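You operate a simulated robot arm through the tools that you are given. There is no shell and no other tool.

You run a simulated robot arm. Do the job below in one go: nothing can be reset, and whatever is moved stays where it is left.

Task
Brake the turntable, swap its silver stack for the blue one, free the brake, set WINDER BAND to green.
Fine: the banded silver stack on the turntable goes on the narrow dark mat; the third stack and the PULL screw stay.
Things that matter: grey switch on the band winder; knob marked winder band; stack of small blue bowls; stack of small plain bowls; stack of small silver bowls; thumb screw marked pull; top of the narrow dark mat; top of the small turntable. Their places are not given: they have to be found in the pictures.

Only the result counts: the job must be done as asked and must still hold three seconds after the hand-in. Knocking over, shifting, dropping, spilling or breaking anything else fails it.

Robot
A 6-joint arm with a two-finger parallel gripper, fixed in place. Base frame: the origin is at the foot of the arm, x ahead of it, y to its left, z up; the work surface is at about z = 0.803. Lengths are in m, angles in degrees, forces in N, time in s.
With the tool pointing down near the work surface it reaches from about 0.24 to 0.64 m from the base axis. Its first joint turns from -66.0 to 66.0 degrees. Payload 2.7 kg.
Tool frame: the origin (TCP) lies between the finger pads and is the grasp point; the fingertips stand 0.023 m ahead of it; z points along the fingers, y is the line along which they close. The gripper opens to 0.094 m. The fingers are 0.038 m wide and 0.01 m thick; the gripper's body (0.054 by 0.096 m) begins 0.039 m behind the TCP.
Orientation is told as [roll, pitch, yaw] about the base's x, y, z axes, in that order, counted from this pose: with the fingers straight down and closing along the base's y, the tool's x points along the base's -x, its y along +y and its z along -z.

Tools
- The arm moves only by the tool step_arm. Its argument "rows" is a list of rows, each a list of 2 entries, a list of its own where there are three numbers: the shift along the tool's x, y, z in m, then the turn, a rotation vector about the tool's x, y, z in degrees. In form: [[[tx, ty, tz], [ax, ay, az]], ...]. A call has 1 to 20 rows; each row is the pose to reach, as a shift and turn from the pose commanded when the call began, along the tool's axes at that moment. "gripper" is the opening, from 0 (shut) to 1 (fully open), set as the call begins (left out, the last holds). Rows are played at 5 a second. More than 0.05 m and 8.6 degrees between two rows, or a gripper value outside its range, and nothing of the call is played. A pose out of reach is approached as far as the arm can. The call stops where the force on the tool passes 40 N (or 10 N more than at its start, if that is more) or the arm is blocked; 0.2 s more then pass. The fingers move at their own pace (about 0.045 m/s each) and stop on an object; they squeeze with about 20 N. The grip force told is the motor's: it shows also when the fingers shut on nothing. Time passes only in rows, and 0.2 s behind the last, so rows that repeat a pose let the fingers close. The reply holds the time, the measured pose of the TCP, the force on the tool along the base axes, the opening and the grip force, in the units named above and with some noise, with the torque about the TCP (base axes, N m) and any sound that the robot's microphone picked up.
- Cameras (640 x 400 px; columns grow to the right, rows downward): "scene" is fixed at [0.072, -0.4255, 1.4131]; the picture's right is [0.82, -0.57, 0.00], its down [-0.28, -0.40, -0.87] and it looks along [0.50, 0.71, -0.49] (base axes); focal length 365 px, centre (320, 200). "wrist" rides on the gripper at [0.086, 0.016, -0.074] in the tool frame; the picture's right is [-0.18, 0.98, 0.00], its down [-0.58, -0.11, -0.81] and it looks along [-0.79, -0.15, 0.59] (tool axes); focal length 243 px, centre (320, 200).
- capture(camera): a new picture of that camera. No time passes.
- probe_pixels(camera, pixels): for up to 12 pixels [column, row] of the newest picture of that camera ("zoom" is the newest enlarged one), the place [x, y, z] in the base frame of the surface seen there, good to about 0.002 m. No time passes.
- enlarge(camera, box): a new picture of the part [left, top, right, bottom] of that camera's present view, enlarged. No time passes.
- job_done(): hands the job in; it is judged then, once.

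Leave the gripper open and the arm clear of the work at the hand-in unless told otherwise.

The tools are called after "Emit:" by a JSON object that holds its "op" and its "data". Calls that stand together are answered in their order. step_arm: Moves the arm, as the interface text tells. Its arguments: {"type":"object","properties":{"rows":{"type":"array"},"gripper":{"type":"number"}},"required":["rows"]} The other tools are called the same way: capture (camera) takes a picture; probe_pixels (camera, pixels) gives the place of the surface under pixels of a picture; enlarge (camera, box) takes an enlarged picture of a part of a camera's view; job_done () hands the job in.

At the start:

```text
time_s: 0.0
tool_pos: [0.3768, 0.1408, 1.1027]
orientation: [0.0, 0.1, -0.1]
wrist_force: [0.8, 0.0, 0.7]
wrist_torque: [0.01, -0.02, -0.02]
width: 0.0942
finger_force: 0.1
```

scene: 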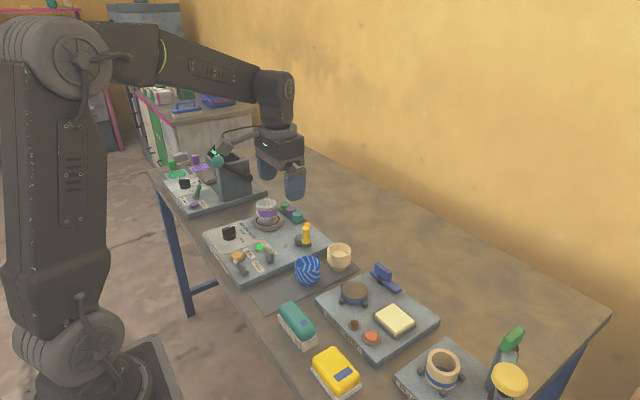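
wrist: 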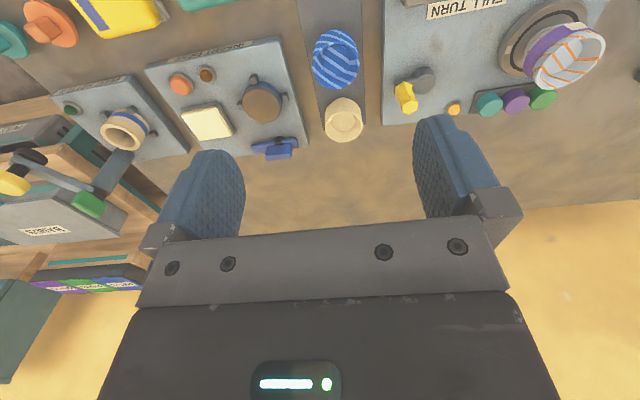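

I see several stations on the bench: one far-left (180-260, 160-210), a middle one with the turntable (about 265,215), a mat with the blue and cream stacks, and others. I'll enlarge these for a better look.

Emit:
{"op": "enlarge", "data": {"camera": "scene", "box": [190, 180, 350, 280]}}

Emit:
{"op": "enlarge", "data": {"camera": "scene", "box": [140, 130, 300, 230]}}

Emit:
{"op": "enlarge", "data": {"camera": "scene", "box": [230, 230, 550, 400]}}

Emit:
{"op": "enlarge", "data": {"camera": "wrist", "box": [300, 0, 640, 200]}}

```text
4.00 times, centred on (270, 230) of scene
```

zoom: 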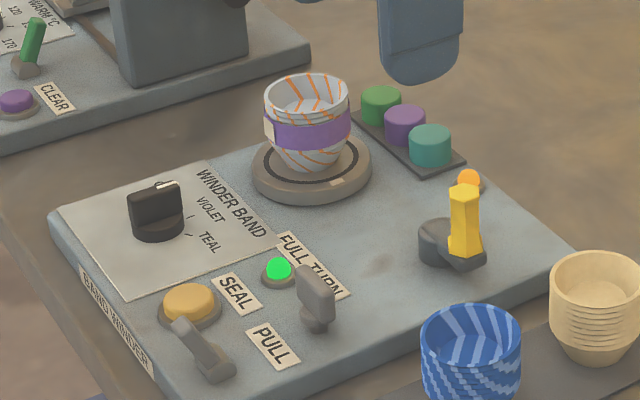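

```text
4.00 times, centred on (220, 180) of scene
```

zoom: 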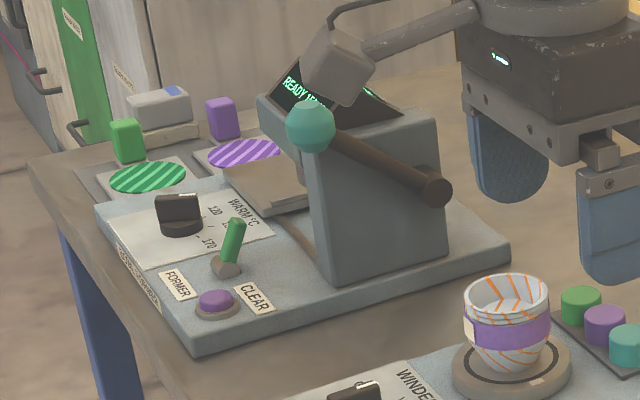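

```text
2.00 times, centred on (390, 315) of scene
```

zoom: 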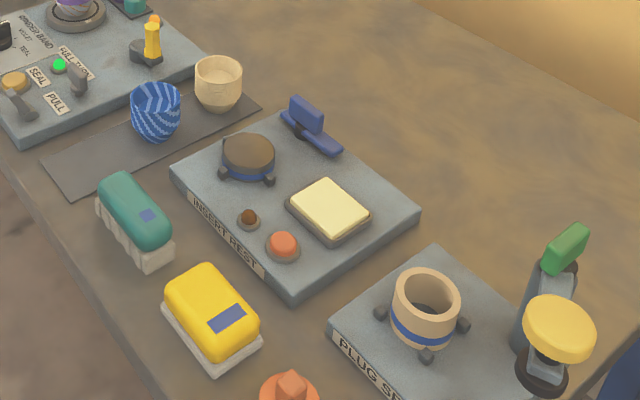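

```text
1.88 times, centred on (470, 100) of wrist
```

zoom: 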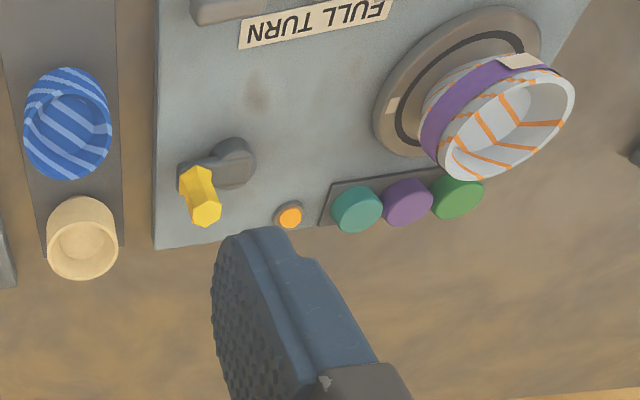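

I'll take fresh scene zooms and probe the key spots: turntable, stack, knob, switch, screw, mat, blue stack and cream stack.

Emit:
{"op": "capture", "data": {"camera": "scene"}}

Emit:
{"op": "enlarge", "data": {"camera": "scene", "box": [215, 230, 295, 280]}}

Emit:
{"op": "enlarge", "data": {"camera": "scene", "box": [205, 215, 285, 265]}}

Emit:
{"op": "probe_pixels", "data": {"camera": "scene", "pixels": [[230, 229], [229, 239], [260, 247], [270, 257], [241, 268], [237, 257], [255, 224], [268, 200], [305, 240], [307, 229], [308, 258], [340, 245]]}}

```text
taken
```

scene: 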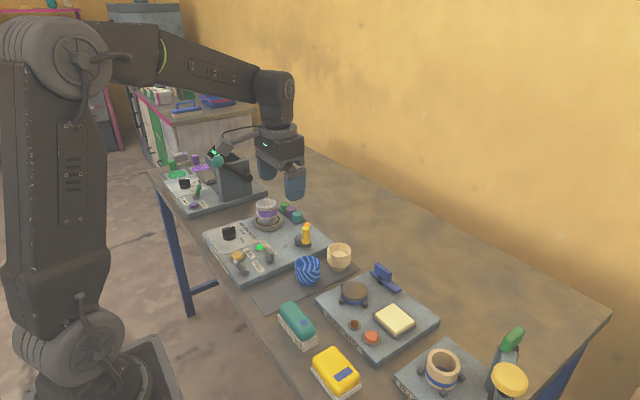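

```text
8.00 times, centred on (255, 255) of scene
```

zoom: 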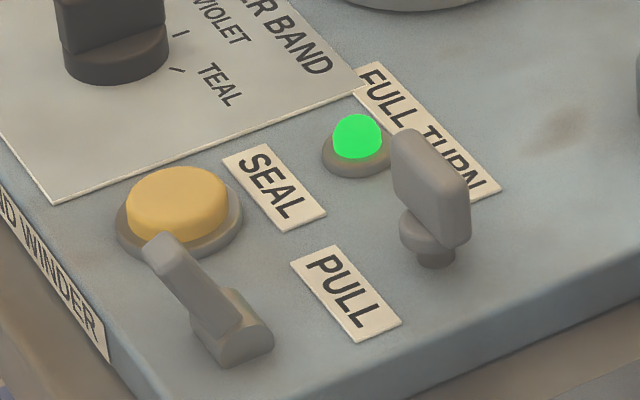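

```text
8.00 times, centred on (245, 240) of scene
```

zoom: 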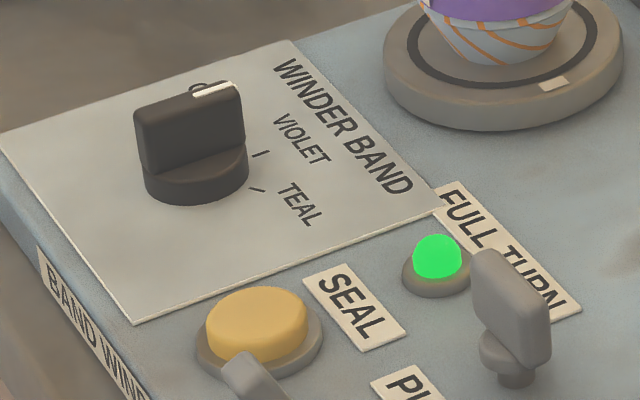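

```text
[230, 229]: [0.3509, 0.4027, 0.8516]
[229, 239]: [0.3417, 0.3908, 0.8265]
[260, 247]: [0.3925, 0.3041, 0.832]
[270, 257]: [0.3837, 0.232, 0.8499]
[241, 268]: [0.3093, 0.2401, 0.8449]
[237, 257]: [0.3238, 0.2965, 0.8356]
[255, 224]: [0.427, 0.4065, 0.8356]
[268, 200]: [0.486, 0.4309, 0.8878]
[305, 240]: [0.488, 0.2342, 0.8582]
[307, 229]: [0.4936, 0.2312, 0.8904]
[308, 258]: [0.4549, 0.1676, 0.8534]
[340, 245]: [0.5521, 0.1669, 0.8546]
```

The grey tilted lever near (239,266) looks like the switch; the T-shaped one near (270,257) is the PULL screw. I'll move left over the winder with the tool tilted so that the wrist camera looks down on it.

Emit:
{"op": "step_arm", "data": {"rows": [[[0, 0.035, 0], [0, 6, 0]], [[0.01, 0.07, 0], [0, 12, 0]], [[0.02, 0.105, 0], [0, 18, 0]], [[0.03, 0.14, 0], [0, 24, 0]], [[0.04, 0.17, 0], [0, 30, 0]], [[0.04, 0.17, 0], [0, 30, 0]]], "gripper": 1}}

Emit:
{"op": "capture", "data": {"camera": "wrist"}}

Emit:
{"op": "capture", "data": {"camera": "scene"}}

```text
time_s: 1.4
tool_pos: [0.3364, 0.3092, 1.1041]
orientation: [0.0, 30.1, 0.0]
wrist_force: [0.0, -0.7, -0.2]
wrist_torque: [0.03, -0.03, 0.01]
width: 0.0939
finger_force: 0.0
```

```text
taken
```

wrist: 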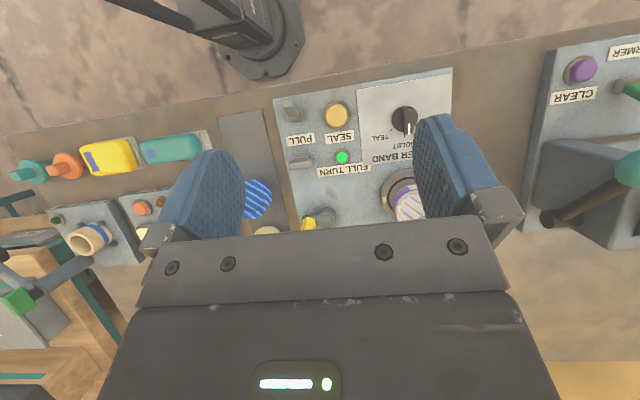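

```text
taken
```

scene: 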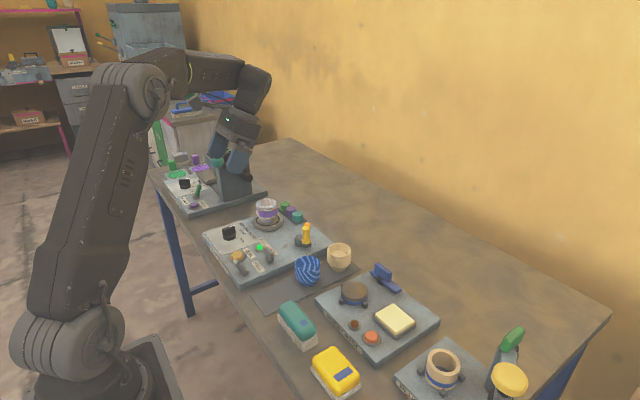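

The winder is now in the wrist picture (about 280-460, 70-230), upside down. I'll enlarge it, both cameras.

Emit:
{"op": "enlarge", "data": {"camera": "wrist", "box": [260, 70, 360, 130]}}

Emit:
{"op": "enlarge", "data": {"camera": "wrist", "box": [270, 130, 350, 235]}}

Emit:
{"op": "enlarge", "data": {"camera": "wrist", "box": [340, 65, 460, 140]}}

Emit:
{"op": "enlarge", "data": {"camera": "scene", "box": [190, 180, 350, 280]}}

Emit:
{"op": "enlarge", "data": {"camera": "scene", "box": [280, 210, 360, 290]}}

```text
6.40 times, centred on (310, 100) of wrist
```

zoom: 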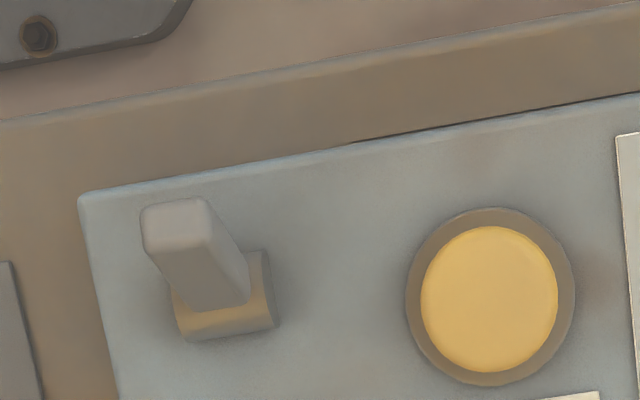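

```text
3.81 times, centred on (310, 182) of wrist
```

zoom: 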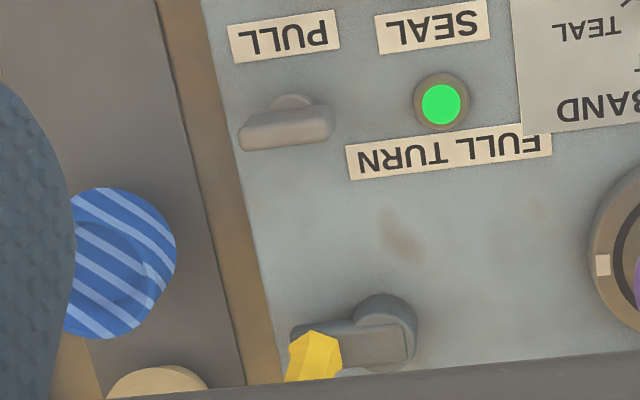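

```text
5.33 times, centred on (400, 102) of wrist
```

zoom: 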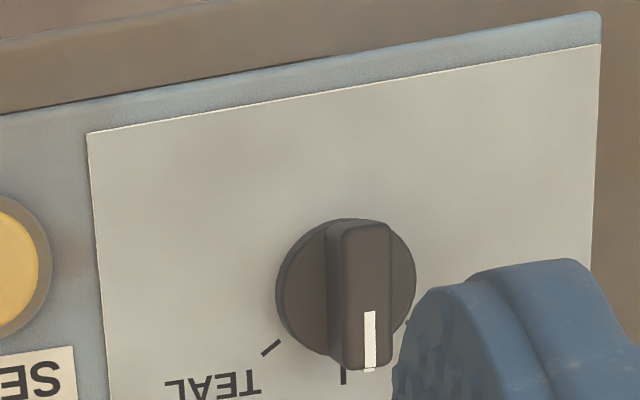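

```text
4.00 times, centred on (270, 230) of scene
```

zoom: 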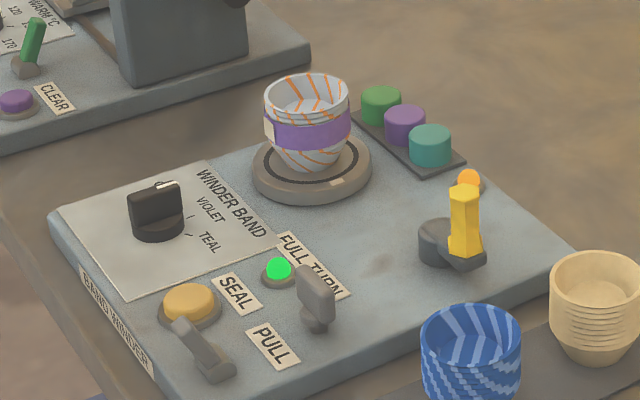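

```text
5.00 times, centred on (320, 250) of scene
```

zoom: 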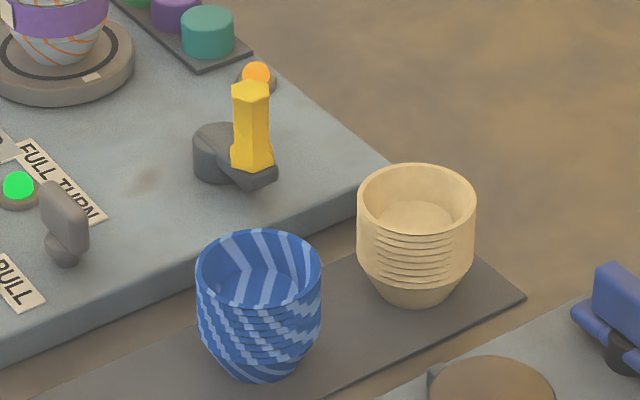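

The yellow-handled thing is a crank on the turntable; the unlabelled grey lever at wrist (288,108) is the switch. I'll zoom on the lever and measure its tip and pivot.

Emit:
{"op": "enlarge", "data": {"camera": "wrist", "box": [270, 85, 350, 135]}}

Emit:
{"op": "probe_pixels", "data": {"camera": "zoom", "pixels": [[120, 175], [145, 120], [100, 130], [160, 160], [100, 190], [130, 220], [210, 180], [160, 225], [60, 200], [220, 250], [430, 150], [350, 200]]}}

```text
8.00 times, centred on (310, 110) of wrist
```

zoom: 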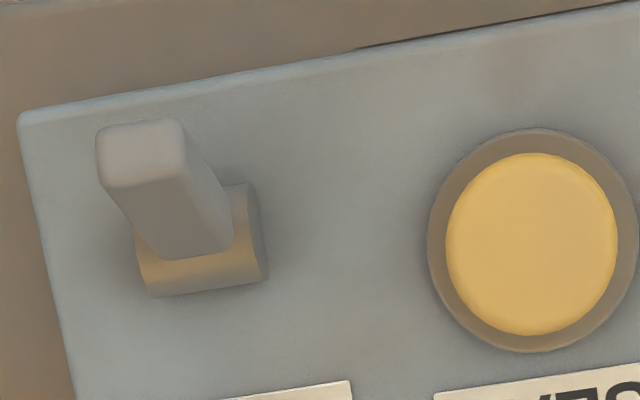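

```text
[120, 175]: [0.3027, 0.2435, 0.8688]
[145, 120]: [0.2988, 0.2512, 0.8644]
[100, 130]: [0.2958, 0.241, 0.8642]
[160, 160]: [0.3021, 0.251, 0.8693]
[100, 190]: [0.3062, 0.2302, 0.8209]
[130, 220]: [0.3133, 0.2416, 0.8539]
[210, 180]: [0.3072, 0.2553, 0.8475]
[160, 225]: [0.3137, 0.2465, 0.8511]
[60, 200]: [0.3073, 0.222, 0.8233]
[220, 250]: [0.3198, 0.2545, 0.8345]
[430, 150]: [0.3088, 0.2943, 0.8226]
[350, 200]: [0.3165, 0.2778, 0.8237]
```

The lever pivots near (0.318, 0.247, 0.832), its tip is at (0.300, 0.246, 0.867): it leans toward the robot and swings along x. Next I shift left a little to see the knob's third label and the turntable free of the fingers.

Emit:
{"op": "step_arm", "data": {"rows": [[[0, 0.045, 0], [0, 0, 0]], [[0, 0.09, 0], [0, 0, 0]], [[0, 0.12, 0], [0, 0, 0]], [[0, 0.12, 0], [0, 0, 0]]]}}

Emit:
{"op": "capture", "data": {"camera": "wrist"}}

Emit:
{"op": "enlarge", "data": {"camera": "wrist", "box": [280, 60, 420, 220]}}

```text
time_s: 2.4
tool_pos: [0.334, 0.4295, 1.1019]
orientation: [0.1, 30.0, 0.1]
wrist_force: [0.1, -0.1, -1.2]
wrist_torque: [0.0, 0.02, -0.02]
width: 0.0943
finger_force: 0.0
out of reach, approached as far as the arm can: row 3, 4
```

```text
taken
```

wrist: 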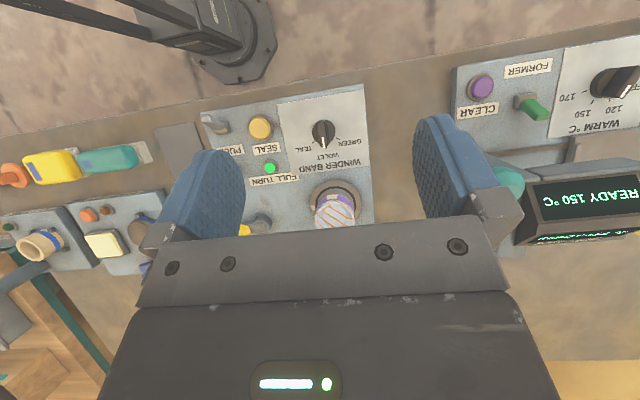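

```text
2.50 times, centred on (350, 140) of wrist
```

zoom: 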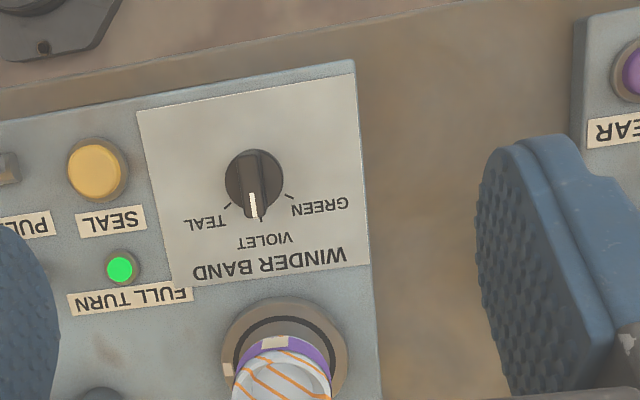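

GREEN is the tick on the right (base +y side), knob now points at VIOLET. I'll zoom to measure knob and ticks, and then the turntable stack.

Emit:
{"op": "enlarge", "data": {"camera": "wrist", "box": [295, 105, 367, 150]}}

Emit:
{"op": "probe_pixels", "data": {"camera": "zoom", "pixels": [[255, 210], [235, 150], [265, 345], [225, 160], [275, 150], [190, 240], [320, 240], [395, 295], [375, 285], [165, 330], [290, 385], [260, 380]]}}

```text
8.89 times, centred on (331, 128) of wrist
```

zoom: 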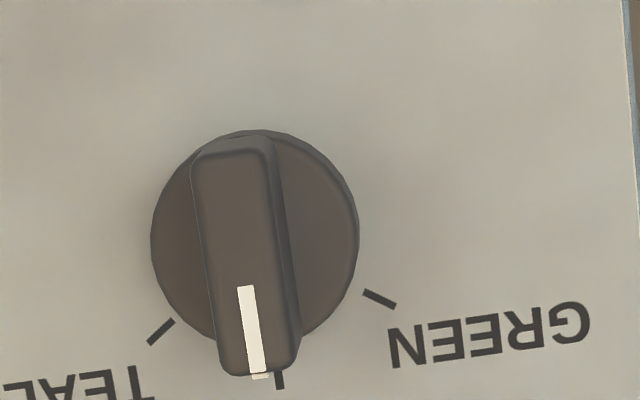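

```text
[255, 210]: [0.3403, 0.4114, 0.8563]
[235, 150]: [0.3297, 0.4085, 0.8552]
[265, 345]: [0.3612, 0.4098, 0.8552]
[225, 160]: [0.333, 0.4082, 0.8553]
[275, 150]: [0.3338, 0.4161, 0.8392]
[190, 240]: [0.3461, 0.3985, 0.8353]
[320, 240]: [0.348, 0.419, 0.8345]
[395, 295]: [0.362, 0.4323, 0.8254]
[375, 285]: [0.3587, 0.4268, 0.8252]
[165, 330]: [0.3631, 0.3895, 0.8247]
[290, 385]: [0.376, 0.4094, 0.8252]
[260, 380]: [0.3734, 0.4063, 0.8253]
```

Knob: centre about (0.347, 0.409), bar along x, top z 0.8555; GREEN tick at about (0.360, 0.430). Now scene zooms of the silver stack and the mat for measuring.

Emit:
{"op": "enlarge", "data": {"camera": "scene", "box": [240, 190, 304, 238]}}

Emit:
{"op": "probe_pixels", "data": {"camera": "zoom", "pixels": [[165, 140], [365, 135], [270, 180], [265, 95], [265, 230], [180, 230], [340, 220], [260, 310], [135, 310], [395, 300], [270, 400], [305, 345]]}}

Emit:
{"op": "enlarge", "data": {"camera": "scene", "box": [240, 230, 368, 310]}}

Emit:
{"op": "probe_pixels", "data": {"camera": "zoom", "pixels": [[335, 130], [275, 165], [395, 165], [335, 195], [335, 260], [500, 75], [440, 95], [555, 95], [500, 125], [60, 340], [100, 390], [590, 170]]}}

```text
8.33 times, centred on (272, 214) of scene
```

zoom: 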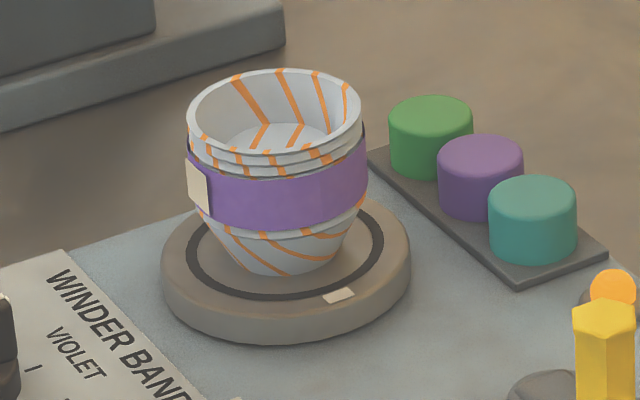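

```text
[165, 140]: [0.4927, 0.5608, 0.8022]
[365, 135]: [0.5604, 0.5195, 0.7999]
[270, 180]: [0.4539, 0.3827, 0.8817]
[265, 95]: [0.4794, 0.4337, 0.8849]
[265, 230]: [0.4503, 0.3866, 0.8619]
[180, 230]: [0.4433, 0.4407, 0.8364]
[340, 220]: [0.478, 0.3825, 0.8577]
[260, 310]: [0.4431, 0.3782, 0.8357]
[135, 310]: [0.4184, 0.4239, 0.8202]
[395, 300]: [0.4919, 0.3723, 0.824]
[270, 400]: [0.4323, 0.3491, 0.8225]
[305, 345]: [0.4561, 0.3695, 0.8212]
```

```text
5.00 times, centred on (304, 270) of scene
```

zoom: 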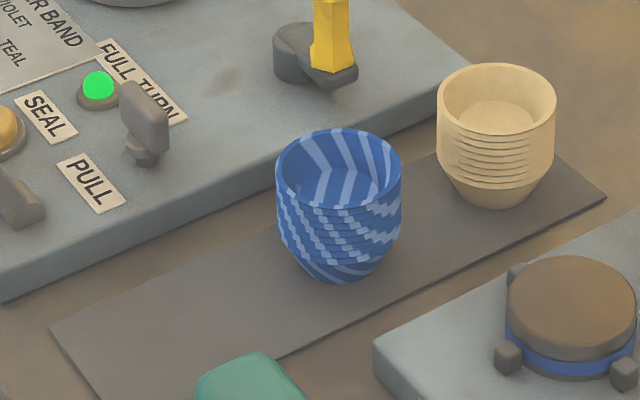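

```text
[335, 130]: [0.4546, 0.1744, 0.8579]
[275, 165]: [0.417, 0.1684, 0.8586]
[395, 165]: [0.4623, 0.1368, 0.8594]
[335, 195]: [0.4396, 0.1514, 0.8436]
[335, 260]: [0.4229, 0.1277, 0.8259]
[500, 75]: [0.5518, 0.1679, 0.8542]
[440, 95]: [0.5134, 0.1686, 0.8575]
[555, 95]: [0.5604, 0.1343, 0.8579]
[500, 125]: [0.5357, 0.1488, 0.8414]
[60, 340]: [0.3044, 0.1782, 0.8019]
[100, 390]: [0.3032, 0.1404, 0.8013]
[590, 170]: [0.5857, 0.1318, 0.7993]
```

Measured: blue stack centre ≈(0.440,0.152), rim z 0.859; cream ≈(0.537,0.152); silver ≈(0.470,0.406) on a disc at z 0.836; mat free from x≈0.305 to 0.41. Now I go upright and close the fingers, behind (robot side of) the grey switch, still high.

Emit:
{"op": "step_arm", "data": {"rows": [[[-0.0006, -0.03, 0.025], [0, -5, 0]], [[-0.0012, -0.061, 0.05], [0, -10, 0]], [[-0.0018, -0.091, 0.075], [0, -15, 0]], [[-0.0024, -0.122, 0.1], [0, -20, 0]], [[-0.003, -0.152, 0.125], [0, -25, 0]], [[-0.0036, -0.1825, 0.15], [0, -30, 0]], [[-0.0036, -0.1825, 0.15], [0, -30, 0]], [[-0.0036, -0.1825, 0.15], [0, -30, 0]]], "gripper": 0}}

Emit:
{"op": "capture", "data": {"camera": "wrist"}}

Emit:
{"op": "capture", "data": {"camera": "scene"}}

```text
time_s: 4.2
tool_pos: [0.2607, 0.2462, 0.9676]
orientation: [0.0, 0.0, -0.1]
wrist_force: [0.2, -1.1, -0.4]
wrist_torque: [0.0, -0.02, -0.01]
width: 0.0
finger_force: 19.8
```

```text
taken
```

wrist: 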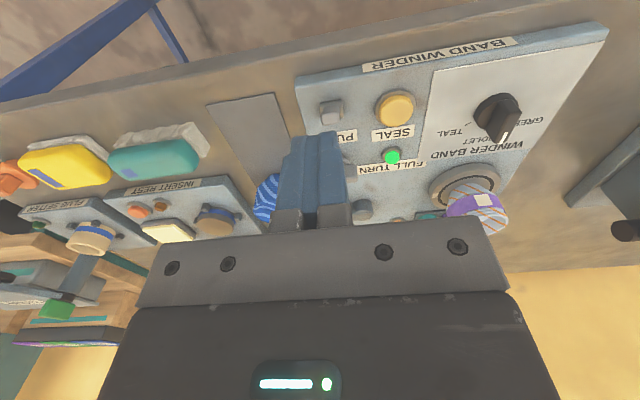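

```text
taken
```

scene: 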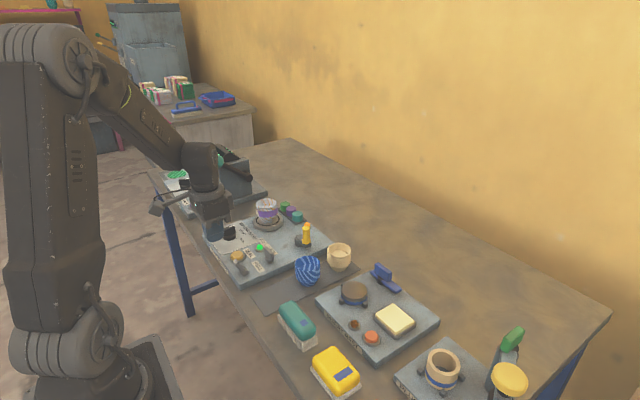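

The view shows the lever (330,112) ahead of the closed fingers, and the mat's free end at (205-290, 95-150). I'll probe the mat, screw and lever here.

Emit:
{"op": "enlarge", "data": {"camera": "wrist", "box": [195, 80, 355, 180]}}

Emit:
{"op": "probe_pixels", "data": {"camera": "zoom", "pixels": [[50, 108], [320, 55], [130, 280], [390, 180], [220, 130], [540, 85], [540, 115], [505, 130], [555, 160], [600, 325], [615, 345], [410, 90]]}}

```text
4.00 times, centred on (275, 130) of wrist
```

zoom: 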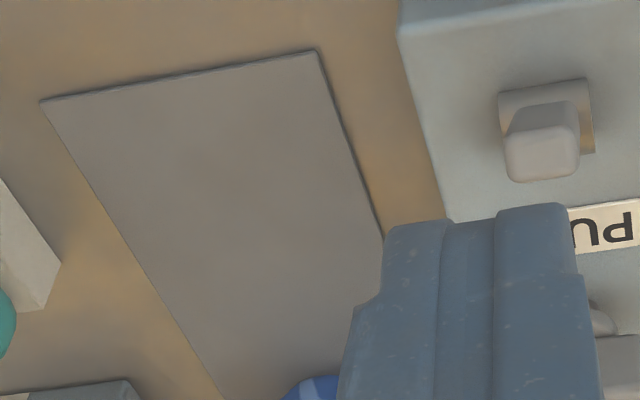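

```text
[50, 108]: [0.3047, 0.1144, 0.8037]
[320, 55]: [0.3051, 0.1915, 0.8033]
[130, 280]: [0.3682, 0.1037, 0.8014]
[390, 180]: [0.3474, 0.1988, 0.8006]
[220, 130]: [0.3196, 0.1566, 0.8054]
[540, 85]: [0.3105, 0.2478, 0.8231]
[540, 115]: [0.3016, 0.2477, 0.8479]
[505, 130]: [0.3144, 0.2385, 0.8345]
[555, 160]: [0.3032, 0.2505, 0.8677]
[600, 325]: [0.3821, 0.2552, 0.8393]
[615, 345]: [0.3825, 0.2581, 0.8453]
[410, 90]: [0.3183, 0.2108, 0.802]
```

The mat spans y 0.114–0.1915 from x 0.305, so the silver stack can go at (0.352, 0.152). The lever sits at y≈0.247. I lower the closed fingers behind it to fingertip z ≈0.852.

Emit:
{"op": "step_arm", "data": {"rows": [[[0, 0.0008, 0.03], [0, 0, 0]], [[0, 0.0008, 0.06], [0, 0, 0]], [[0, 0.0008, 0.092], [0, 0, 0]], [[0, 0.0008, 0.092], [0, 0, 0]]], "gripper": 0}}

Emit:
{"op": "step_arm", "data": {"rows": [[[-0.01, 0, 0], [0, 0, 0]], [[-0.02, 0, 0], [0, 0, 0]], [[-0.025, 0, 0], [0, 0, 0]], [[-0.03, 0, 0], [0, 0, 0]], [[-0.035, 0, 0], [0, 0, 0]]]}}

Emit:
{"op": "enlarge", "data": {"camera": "scene", "box": [205, 215, 301, 275]}}

```text
time_s: 5.2
tool_pos: [0.2592, 0.2491, 0.8766]
orientation: [-0.1, 0.0, 0.0]
wrist_force: [-0.4, 0.5, -0.8]
wrist_torque: [0.02, -0.01, -0.02]
width: 0.0
finger_force: 20.5
```

```text
time_s: 6.4
tool_pos: [0.2965, 0.2474, 0.8771]
orientation: [0.0, 0.0, 0.0]
wrist_force: [-0.4, -0.4, 0.0]
wrist_torque: [0.03, 0.0, -0.01]
width: 0.0001
finger_force: 19.9
heard: click
```

```text
6.67 times, centred on (253, 245) of scene
```

zoom: 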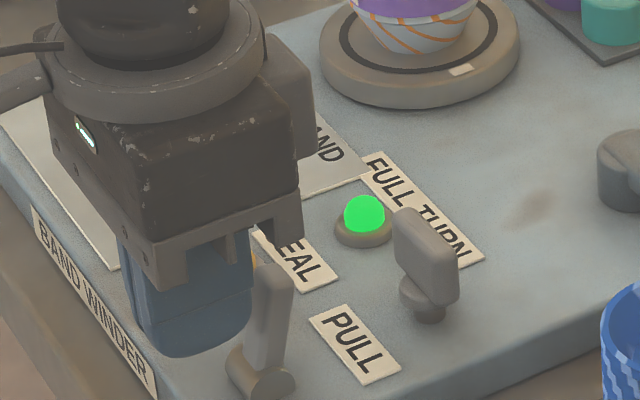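

A click was heard and the lever has swung over. I'll back off, rise, open the gripper and look.

Emit:
{"op": "step_arm", "data": {"rows": [[[0.02, 0, 0], [0, 0, 0]], [[0.02, 0, -0.04], [0, 0, 0]], [[0.02, 0, -0.08], [0, 0, 0]], [[0.02, 0, -0.12], [0, 0, 0]], [[0.02, 0, -0.15], [0, 0, 0]], [[0.02, 0, -0.15], [0, 0, 0]]]}}

Emit:
{"op": "capture", "data": {"camera": "scene"}}

Emit:
{"op": "enlarge", "data": {"camera": "scene", "box": [205, 215, 301, 275]}}

Emit:
{"op": "probe_pixels", "data": {"camera": "zoom", "pixels": [[270, 275], [285, 275], [272, 320], [290, 330], [260, 375], [235, 355], [425, 240], [400, 225], [455, 285], [430, 210], [425, 310], [440, 250]]}}

Emit:
{"op": "enlarge", "data": {"camera": "scene", "box": [190, 180, 350, 280]}}

```text
time_s: 7.8
tool_pos: [0.2758, 0.2484, 1.0286]
orientation: [0.0, 0.1, -0.1]
wrist_force: [-0.3, -0.9, 0.1]
wrist_torque: [-0.01, -0.01, -0.02]
width: 0.0
finger_force: 20.2
```

```text
taken
```

scene: 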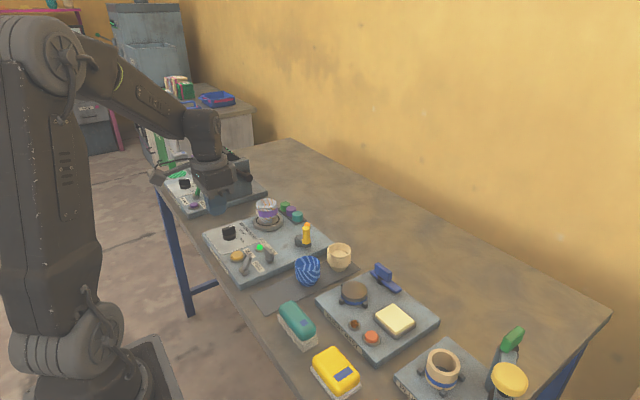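

```text
6.67 times, centred on (253, 245) of scene
```

zoom: 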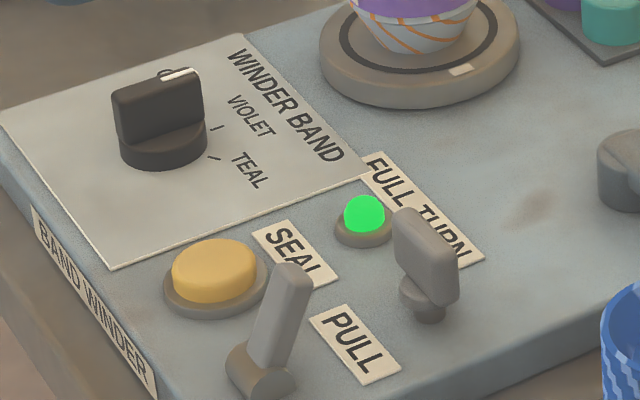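

```text
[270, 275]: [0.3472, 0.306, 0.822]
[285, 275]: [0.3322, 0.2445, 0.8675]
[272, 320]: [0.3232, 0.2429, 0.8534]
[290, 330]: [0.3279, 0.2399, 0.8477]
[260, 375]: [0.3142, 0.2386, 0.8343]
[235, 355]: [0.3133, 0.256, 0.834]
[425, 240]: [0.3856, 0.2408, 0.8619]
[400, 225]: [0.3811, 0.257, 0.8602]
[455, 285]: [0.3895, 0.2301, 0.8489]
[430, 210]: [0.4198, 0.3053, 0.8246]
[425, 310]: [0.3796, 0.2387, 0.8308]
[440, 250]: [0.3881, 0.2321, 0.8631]
```

```text
4.00 times, centred on (270, 230) of scene
```

zoom: 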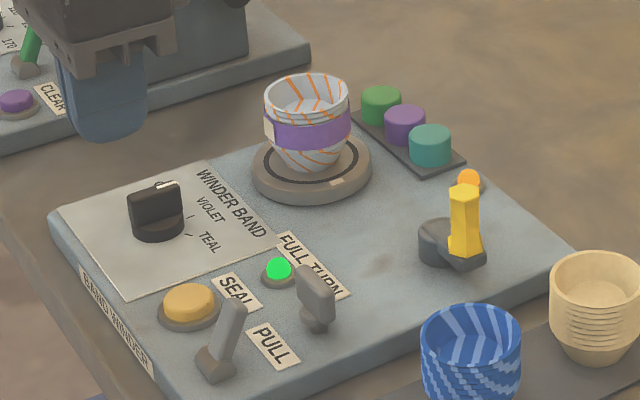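

The lever tip is now at (0.333, 0.245, 0.868): switched over. Next I localise the silver stack with a wrist picture.

Emit:
{"op": "capture", "data": {"camera": "wrist"}}

Emit:
{"op": "enlarge", "data": {"camera": "wrist", "box": [400, 140, 528, 220]}}

Emit:
{"op": "enlarge", "data": {"camera": "scene", "box": [250, 195, 290, 220]}}

Emit:
{"op": "probe_pixels", "data": {"camera": "zoom", "pixels": [[115, 110], [410, 100], [270, 170], [250, 60], [280, 150], [400, 130], [395, 200], [120, 215], [150, 250], [280, 270], [380, 230], [280, 360]]}}

```text
taken
```

wrist: 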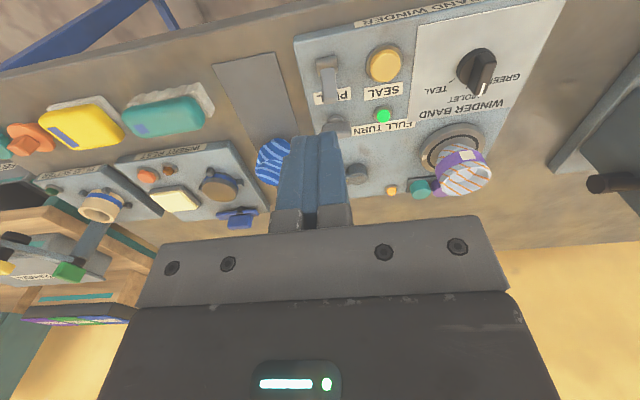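

```text
5.00 times, centred on (464, 180) of wrist
```

zoom: 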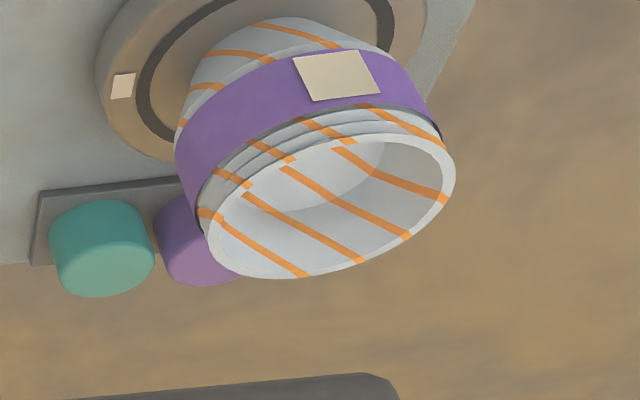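

```text
16.00 times, centred on (270, 208) of scene
```

zoom: 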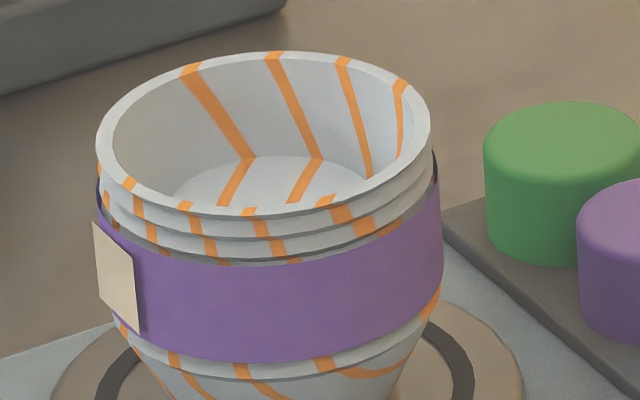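

```text
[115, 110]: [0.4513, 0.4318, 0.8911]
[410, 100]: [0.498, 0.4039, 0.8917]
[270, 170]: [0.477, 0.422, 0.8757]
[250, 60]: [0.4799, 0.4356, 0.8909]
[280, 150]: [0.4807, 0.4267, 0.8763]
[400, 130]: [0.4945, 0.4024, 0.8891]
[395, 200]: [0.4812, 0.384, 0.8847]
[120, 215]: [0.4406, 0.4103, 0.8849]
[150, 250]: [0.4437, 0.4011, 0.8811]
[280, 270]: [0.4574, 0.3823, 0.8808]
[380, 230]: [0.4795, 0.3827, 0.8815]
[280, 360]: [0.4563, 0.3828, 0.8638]
```

Silver stack centre ≈(0.4695, 0.4095), rim z 0.8915, outer diameter about 0.057. I open the gripper and travel high to above it.

Emit:
{"op": "step_arm", "data": {"rows": [[[-0.032, 0.027, 0], [0, 0, 0]], [[-0.064, 0.054, 0], [0, 0, 0]], [[-0.097, 0.081, 0], [0, 0, 0]], [[-0.129, 0.107, 0], [0, 0, 0]], [[-0.161, 0.134, 0], [0, 0, 0]], [[-0.1937, 0.1611, 0], [0, 0, 0]], [[-0.1937, 0.1611, 0], [0, 0, 0]], [[-0.1937, 0.1611, 0], [0, 0, 0]]], "gripper": 1}}

Emit:
{"op": "capture", "data": {"camera": "scene"}}

Emit:
{"op": "capture", "data": {"camera": "wrist"}}

```text
time_s: 9.6
tool_pos: [0.4705, 0.4072, 1.0298]
orientation: [0.0, 0.0, 0.1]
wrist_force: [0.1, -0.4, -0.4]
wrist_torque: [-0.02, 0.03, 0.03]
width: 0.0939
finger_force: 0.1
```

```text
taken
```

scene: 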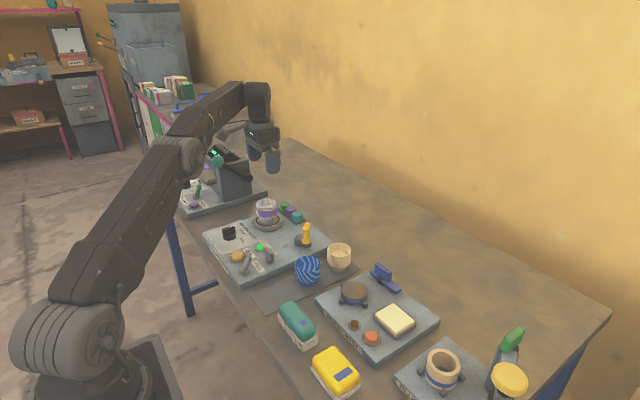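

```text
taken
```

wrist: 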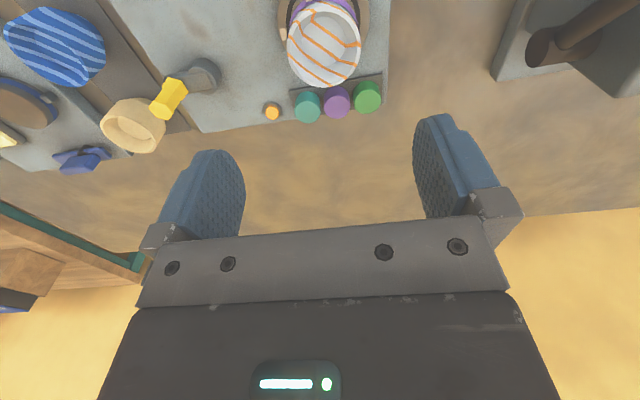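

The stack's rim is at (323,45) in the wrist picture, nearly under the TCP. I'll probe its rim to fix the centre.

Emit:
{"op": "enlarge", "data": {"camera": "wrist", "box": [272, 0, 384, 90]}}

Emit:
{"op": "probe_pixels", "data": {"camera": "zoom", "pixels": [[95, 230], [495, 270], [300, 60], [220, 475], [360, 470], [440, 110], [120, 110], [300, 250], [290, 490], [60, 180], [480, 180], [130, 320]]}}

```text
4.44 times, centred on (328, 45) of wrist
```

zoom: 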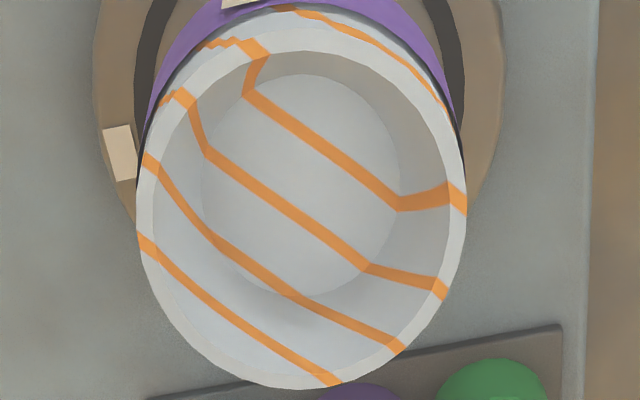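

```text
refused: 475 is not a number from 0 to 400
```

Emit:
{"op": "probe_pixels", "data": {"camera": "zoom", "pixels": [[145, 210], [460, 220], [300, 40], [300, 382], [180, 320], [430, 320], [200, 85], [420, 90], [110, 200], [490, 150], [150, 240], [455, 250]]}}

```text
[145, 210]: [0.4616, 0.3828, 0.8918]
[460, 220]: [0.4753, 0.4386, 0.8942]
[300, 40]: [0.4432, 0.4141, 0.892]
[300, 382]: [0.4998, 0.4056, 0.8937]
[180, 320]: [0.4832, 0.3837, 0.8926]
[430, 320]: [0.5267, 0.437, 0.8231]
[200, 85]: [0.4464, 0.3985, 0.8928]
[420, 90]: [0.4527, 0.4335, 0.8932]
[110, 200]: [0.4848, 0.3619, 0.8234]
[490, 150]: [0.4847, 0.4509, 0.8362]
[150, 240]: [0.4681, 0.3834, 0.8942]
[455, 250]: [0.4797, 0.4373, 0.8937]
```

Rim fit gives centre (0.4715, 0.4105), rim z 0.893. I lower with open fingers to TCP z ≈0.872, i.e. pads around the band, with fingertips above the disc.

Emit:
{"op": "step_arm", "data": {"rows": [[[-0.001, 0.003, 0.04], [0, 0, 0]], [[-0.001, 0.003, 0.08], [0, 0, 0]], [[-0.001, 0.003, 0.11], [0, 0, 0]], [[-0.001, 0.003, 0.135], [0, 0, 0]], [[-0.001, 0.003, 0.158], [0, 0, 0]], [[-0.001, 0.003, 0.158], [0, 0, 0]]]}}

Emit:
{"op": "enlarge", "data": {"camera": "scene", "box": [220, 170, 316, 230]}}

Emit:
{"op": "capture", "data": {"camera": "wrist"}}

```text
time_s: 11.0
tool_pos: [0.4701, 0.4127, 0.8694]
orientation: [0.0, 0.0, 0.0]
wrist_force: [0.7, 0.2, 0.5]
wrist_torque: [0.0, 0.02, 0.02]
width: 0.094
finger_force: 0.1
```

```text
6.67 times, centred on (268, 200) of scene
```

zoom: 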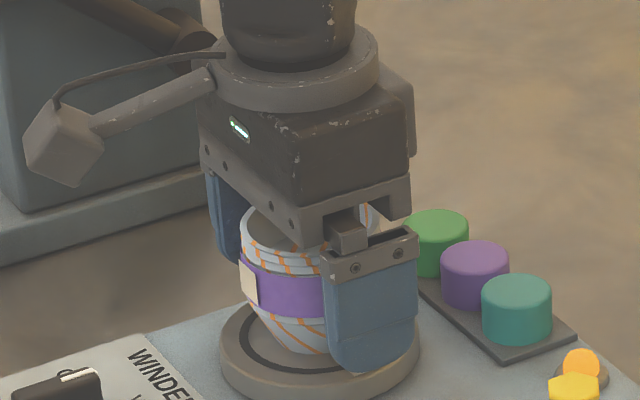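

```text
taken
```

wrist: 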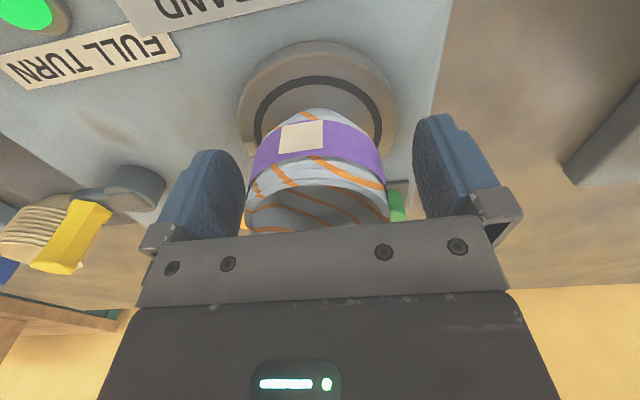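

The stack sits between the fingers. I close the gripper, holding still.

Emit:
{"op": "step_arm", "data": {"rows": [[[0, 0, 0], [0, 0, 0]], [[0, 0, 0], [0, 0, 0]], [[0, 0, 0], [0, 0, 0]], [[0, 0, 0], [0, 0, 0]], [[0, 0, 0], [0, 0, 0]], [[0, 0, 0], [0, 0, 0]]], "gripper": 0}}

Emit:
{"op": "enlarge", "data": {"camera": "scene", "box": [220, 170, 316, 230]}}

```text
time_s: 12.4
tool_pos: [0.4705, 0.4112, 0.8706]
orientation: [0.0, 0.0, 0.0]
wrist_force: [0.4, -1.4, -0.1]
wrist_torque: [-0.02, -0.01, 0.0]
width: 0.0596
finger_force: 20.5
```

```text
6.67 times, centred on (268, 200) of scene
```

zoom: 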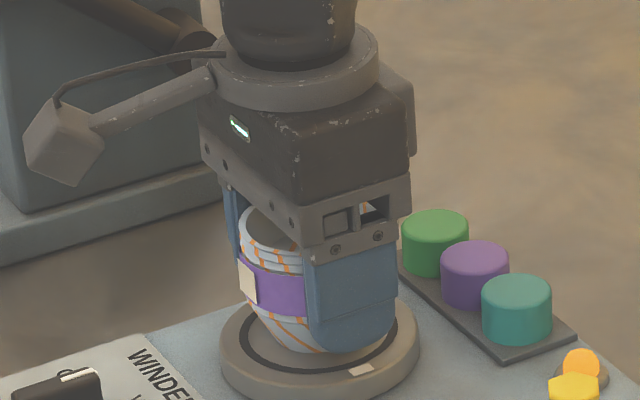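

The grip holds at 0.0596 m. I lift straight up, gently at first.

Emit:
{"op": "step_arm", "data": {"rows": [[[0, 0, -0.01], [0, 0, 0]], [[0, 0, -0.025], [0, 0, 0]], [[0, 0, -0.05], [0, 0, 0]], [[0, 0, -0.075], [0, 0, 0]], [[0, 0, -0.1], [0, 0, 0]], [[0, 0, -0.12], [0, 0, 0]], [[0, 0, -0.12], [0, 0, 0]]]}}

Emit:
{"op": "capture", "data": {"camera": "scene"}}

Emit:
{"op": "enlarge", "data": {"camera": "scene", "box": [220, 140, 348, 220]}}

```text
time_s: 14.0
tool_pos: [0.4689, 0.4115, 0.9892]
orientation: [0.0, 0.1, 0.0]
wrist_force: [-0.3, 0.7, -0.6]
wrist_torque: [0.0, 0.02, 0.01]
width: 0.0596
finger_force: 19.6
```

```text
taken
```

scene: 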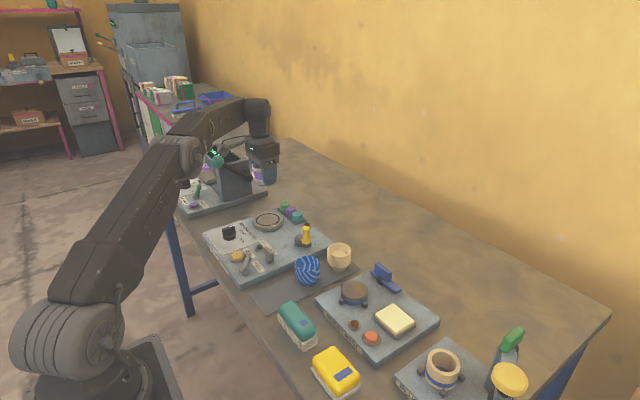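

```text
5.00 times, centred on (284, 180) of scene
```

zoom: 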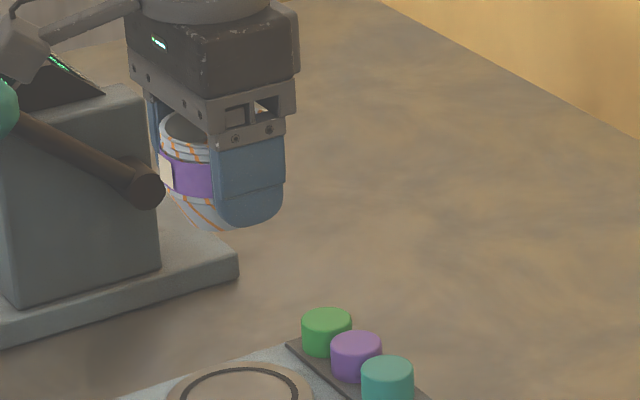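

The stack is lifted whole, and the turntable is clear. I'll measure the bare turntable's centre.

Emit:
{"op": "enlarge", "data": {"camera": "scene", "box": [244, 200, 292, 240]}}

Emit:
{"op": "enlarge", "data": {"camera": "scene", "box": [240, 205, 320, 255]}}

Emit:
{"op": "probe_pixels", "data": {"camera": "zoom", "pixels": [[120, 125], [325, 115], [222, 75], [222, 170], [140, 120], [305, 115], [222, 88], [222, 158], [222, 120], [180, 120], [260, 120], [215, 130]]}}

```text
10.00 times, centred on (268, 220) of scene
```

zoom: 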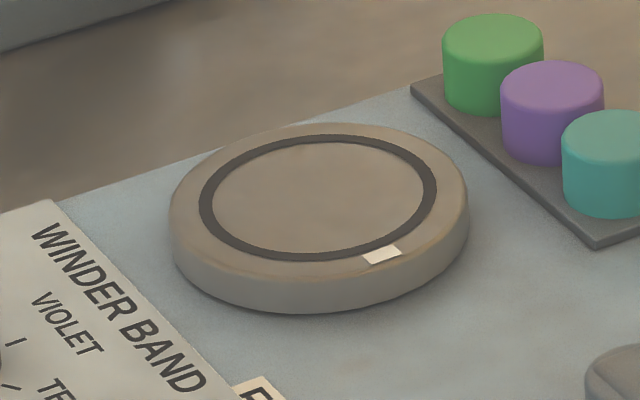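

```text
8.00 times, centred on (280, 230) of scene
```

zoom: 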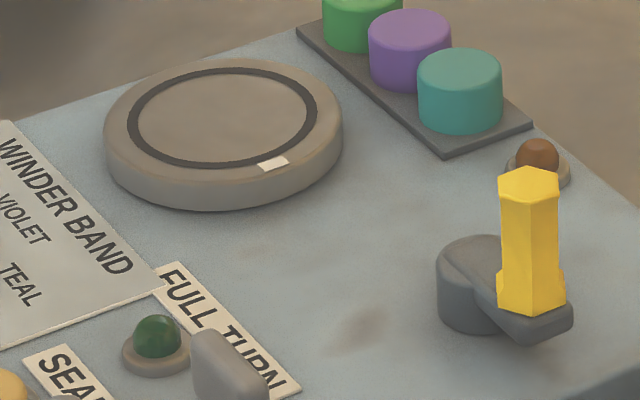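

```text
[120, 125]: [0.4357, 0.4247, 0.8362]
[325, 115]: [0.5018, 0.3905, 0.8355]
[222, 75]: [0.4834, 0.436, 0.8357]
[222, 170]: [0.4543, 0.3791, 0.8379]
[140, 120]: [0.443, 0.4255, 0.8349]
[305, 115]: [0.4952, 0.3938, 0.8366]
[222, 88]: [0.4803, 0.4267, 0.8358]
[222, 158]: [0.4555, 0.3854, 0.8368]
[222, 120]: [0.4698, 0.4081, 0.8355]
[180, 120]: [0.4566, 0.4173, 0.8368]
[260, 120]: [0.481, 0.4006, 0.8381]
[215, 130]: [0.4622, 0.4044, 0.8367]
```

Both lamps went dark with the stack removed; turntable centre ≈(0.470, 0.409). Now I carry the silver stack high to above the free part of the mat, (0.350, 0.152).

Emit:
{"op": "step_arm", "data": {"rows": [[[0.012, -0.028, 0], [0, 0, 0]], [[0.025, -0.056, 0], [0, 0, 0]], [[0.04, -0.087, 0], [0, 0, 0]], [[0.053, -0.118, 0], [0, 0, 0]], [[0.066, -0.148, 0], [0, 0, 0]], [[0.08, -0.178, 0], [0, 0, 0]], [[0.094, -0.208, 0], [0, 0, 0]], [[0.107, -0.237, 0], [0, 0, 0]], [[0.119, -0.2595, 0], [0, 0, 0]], [[0.119, -0.2595, 0], [0, 0, 0]], [[0.119, -0.2595, 0], [0, 0, 0]]]}}

Emit:
{"op": "capture", "data": {"camera": "scene"}}

Emit:
{"op": "capture", "data": {"camera": "wrist"}}

```text
time_s: 16.4
tool_pos: [0.3529, 0.1545, 0.9913]
orientation: [0.0, 0.0, 0.1]
wrist_force: [-0.3, -0.8, -0.4]
wrist_torque: [0.0, 0.01, 0.0]
width: 0.0593
finger_force: 19.5
```

```text
taken
```

scene: 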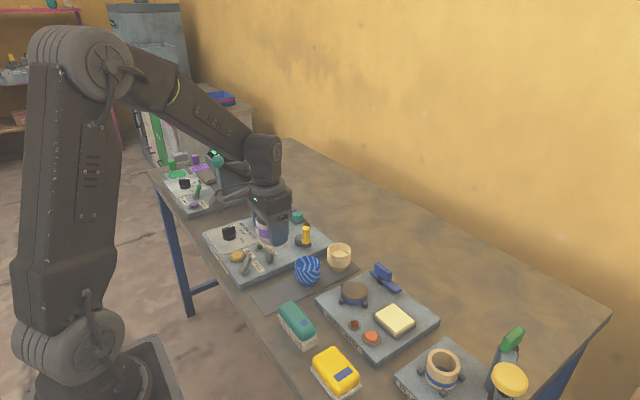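

```text
taken
```

wrist: 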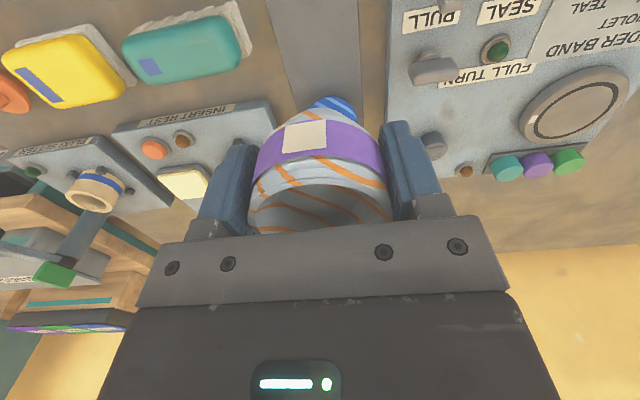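

I check the clearances: the teal item at wrist (180,50), the winder panel's edge (388,70), and the near rim of the blue stack.

Emit:
{"op": "probe_pixels", "data": {"camera": "wrist", "pixels": [[240, 20], [243, 50], [238, 70], [245, 60], [385, 60], [392, 100], [388, 30], [270, 30], [362, 40], [325, 105], [310, 100], [355, 115]]}}

Emit:
{"op": "probe_pixels", "data": {"camera": "scene", "pixels": [[280, 308], [290, 302], [312, 318], [316, 340], [300, 312], [255, 297], [300, 283], [330, 290], [345, 270]]}}

```text
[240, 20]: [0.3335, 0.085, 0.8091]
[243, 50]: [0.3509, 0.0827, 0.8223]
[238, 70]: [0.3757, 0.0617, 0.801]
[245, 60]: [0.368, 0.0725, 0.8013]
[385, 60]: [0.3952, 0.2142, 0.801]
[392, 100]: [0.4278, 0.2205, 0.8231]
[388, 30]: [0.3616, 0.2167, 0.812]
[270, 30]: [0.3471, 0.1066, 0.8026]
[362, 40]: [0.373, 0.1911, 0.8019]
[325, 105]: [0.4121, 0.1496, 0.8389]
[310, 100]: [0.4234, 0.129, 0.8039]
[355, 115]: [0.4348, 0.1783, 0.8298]
```

```text
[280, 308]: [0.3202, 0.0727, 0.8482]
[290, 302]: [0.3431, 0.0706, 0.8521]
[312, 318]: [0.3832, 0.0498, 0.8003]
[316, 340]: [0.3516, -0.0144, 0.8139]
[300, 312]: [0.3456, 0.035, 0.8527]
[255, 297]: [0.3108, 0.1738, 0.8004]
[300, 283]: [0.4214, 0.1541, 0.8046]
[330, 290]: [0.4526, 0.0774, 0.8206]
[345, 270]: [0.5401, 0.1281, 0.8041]
```

Gaps are fine (teal item y<0.086, panel y>0.215, blue stack x>0.412). I lower the silver stack to just above the mat.

Emit:
{"op": "step_arm", "data": {"rows": [[[0.003, -0.002, 0.035], [0, 0, 0]], [[0.003, -0.002, 0.07], [0, 0, 0]], [[0.003, -0.002, 0.105], [0, 0, 0]], [[0.003, -0.002, 0.13], [0, 0, 0]], [[0.003, -0.002, 0.144], [0, 0, 0]], [[0.003, -0.002, 0.144], [0, 0, 0]]]}}

Emit:
{"op": "enlarge", "data": {"camera": "scene", "box": [230, 220, 342, 300]}}

```text
time_s: 17.8
tool_pos: [0.3489, 0.1506, 0.8452]
orientation: [0.0, 0.0, 0.1]
wrist_force: [-0.2, -0.6, -2.1]
wrist_torque: [0.0, 0.0, -0.01]
width: 0.0599
finger_force: 20.0
```

```text
5.00 times, centred on (286, 260) of scene
```

zoom: 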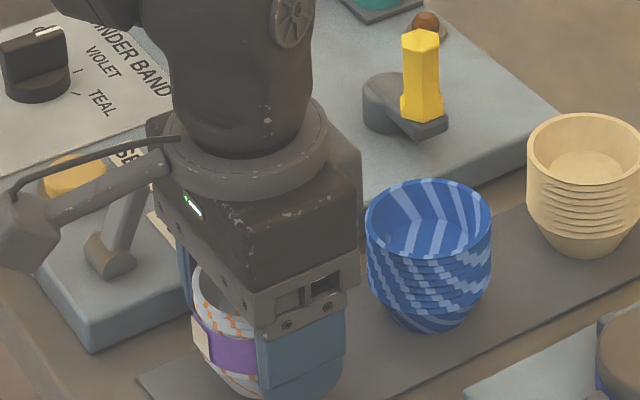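

Still hovering slightly above the mat. I creep down in 1.5 mm steps, watching the force.

Emit:
{"op": "step_arm", "data": {"rows": [[[0, 0, 0.0015], [0, 0, 0]], [[0, 0, 0.003], [0, 0, 0]], [[0, 0, 0.003], [0, 0, 0]]]}}

Emit:
{"op": "enlarge", "data": {"camera": "scene", "box": [246, 260, 310, 300]}}

```text
time_s: 18.6
tool_pos: [0.3507, 0.1501, 0.8426]
orientation: [0.0, 0.0, 0.0]
wrist_force: [-0.3, -0.9, -1.8]
wrist_torque: [0.03, -0.04, 0.01]
width: 0.0597
finger_force: 19.9
```

```text
10.00 times, centred on (278, 280) of scene
```

zoom: 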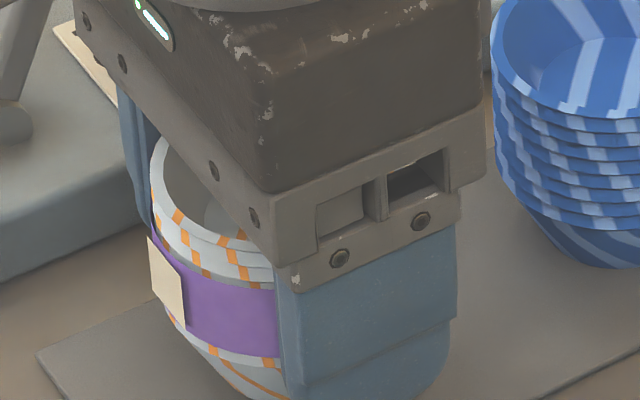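

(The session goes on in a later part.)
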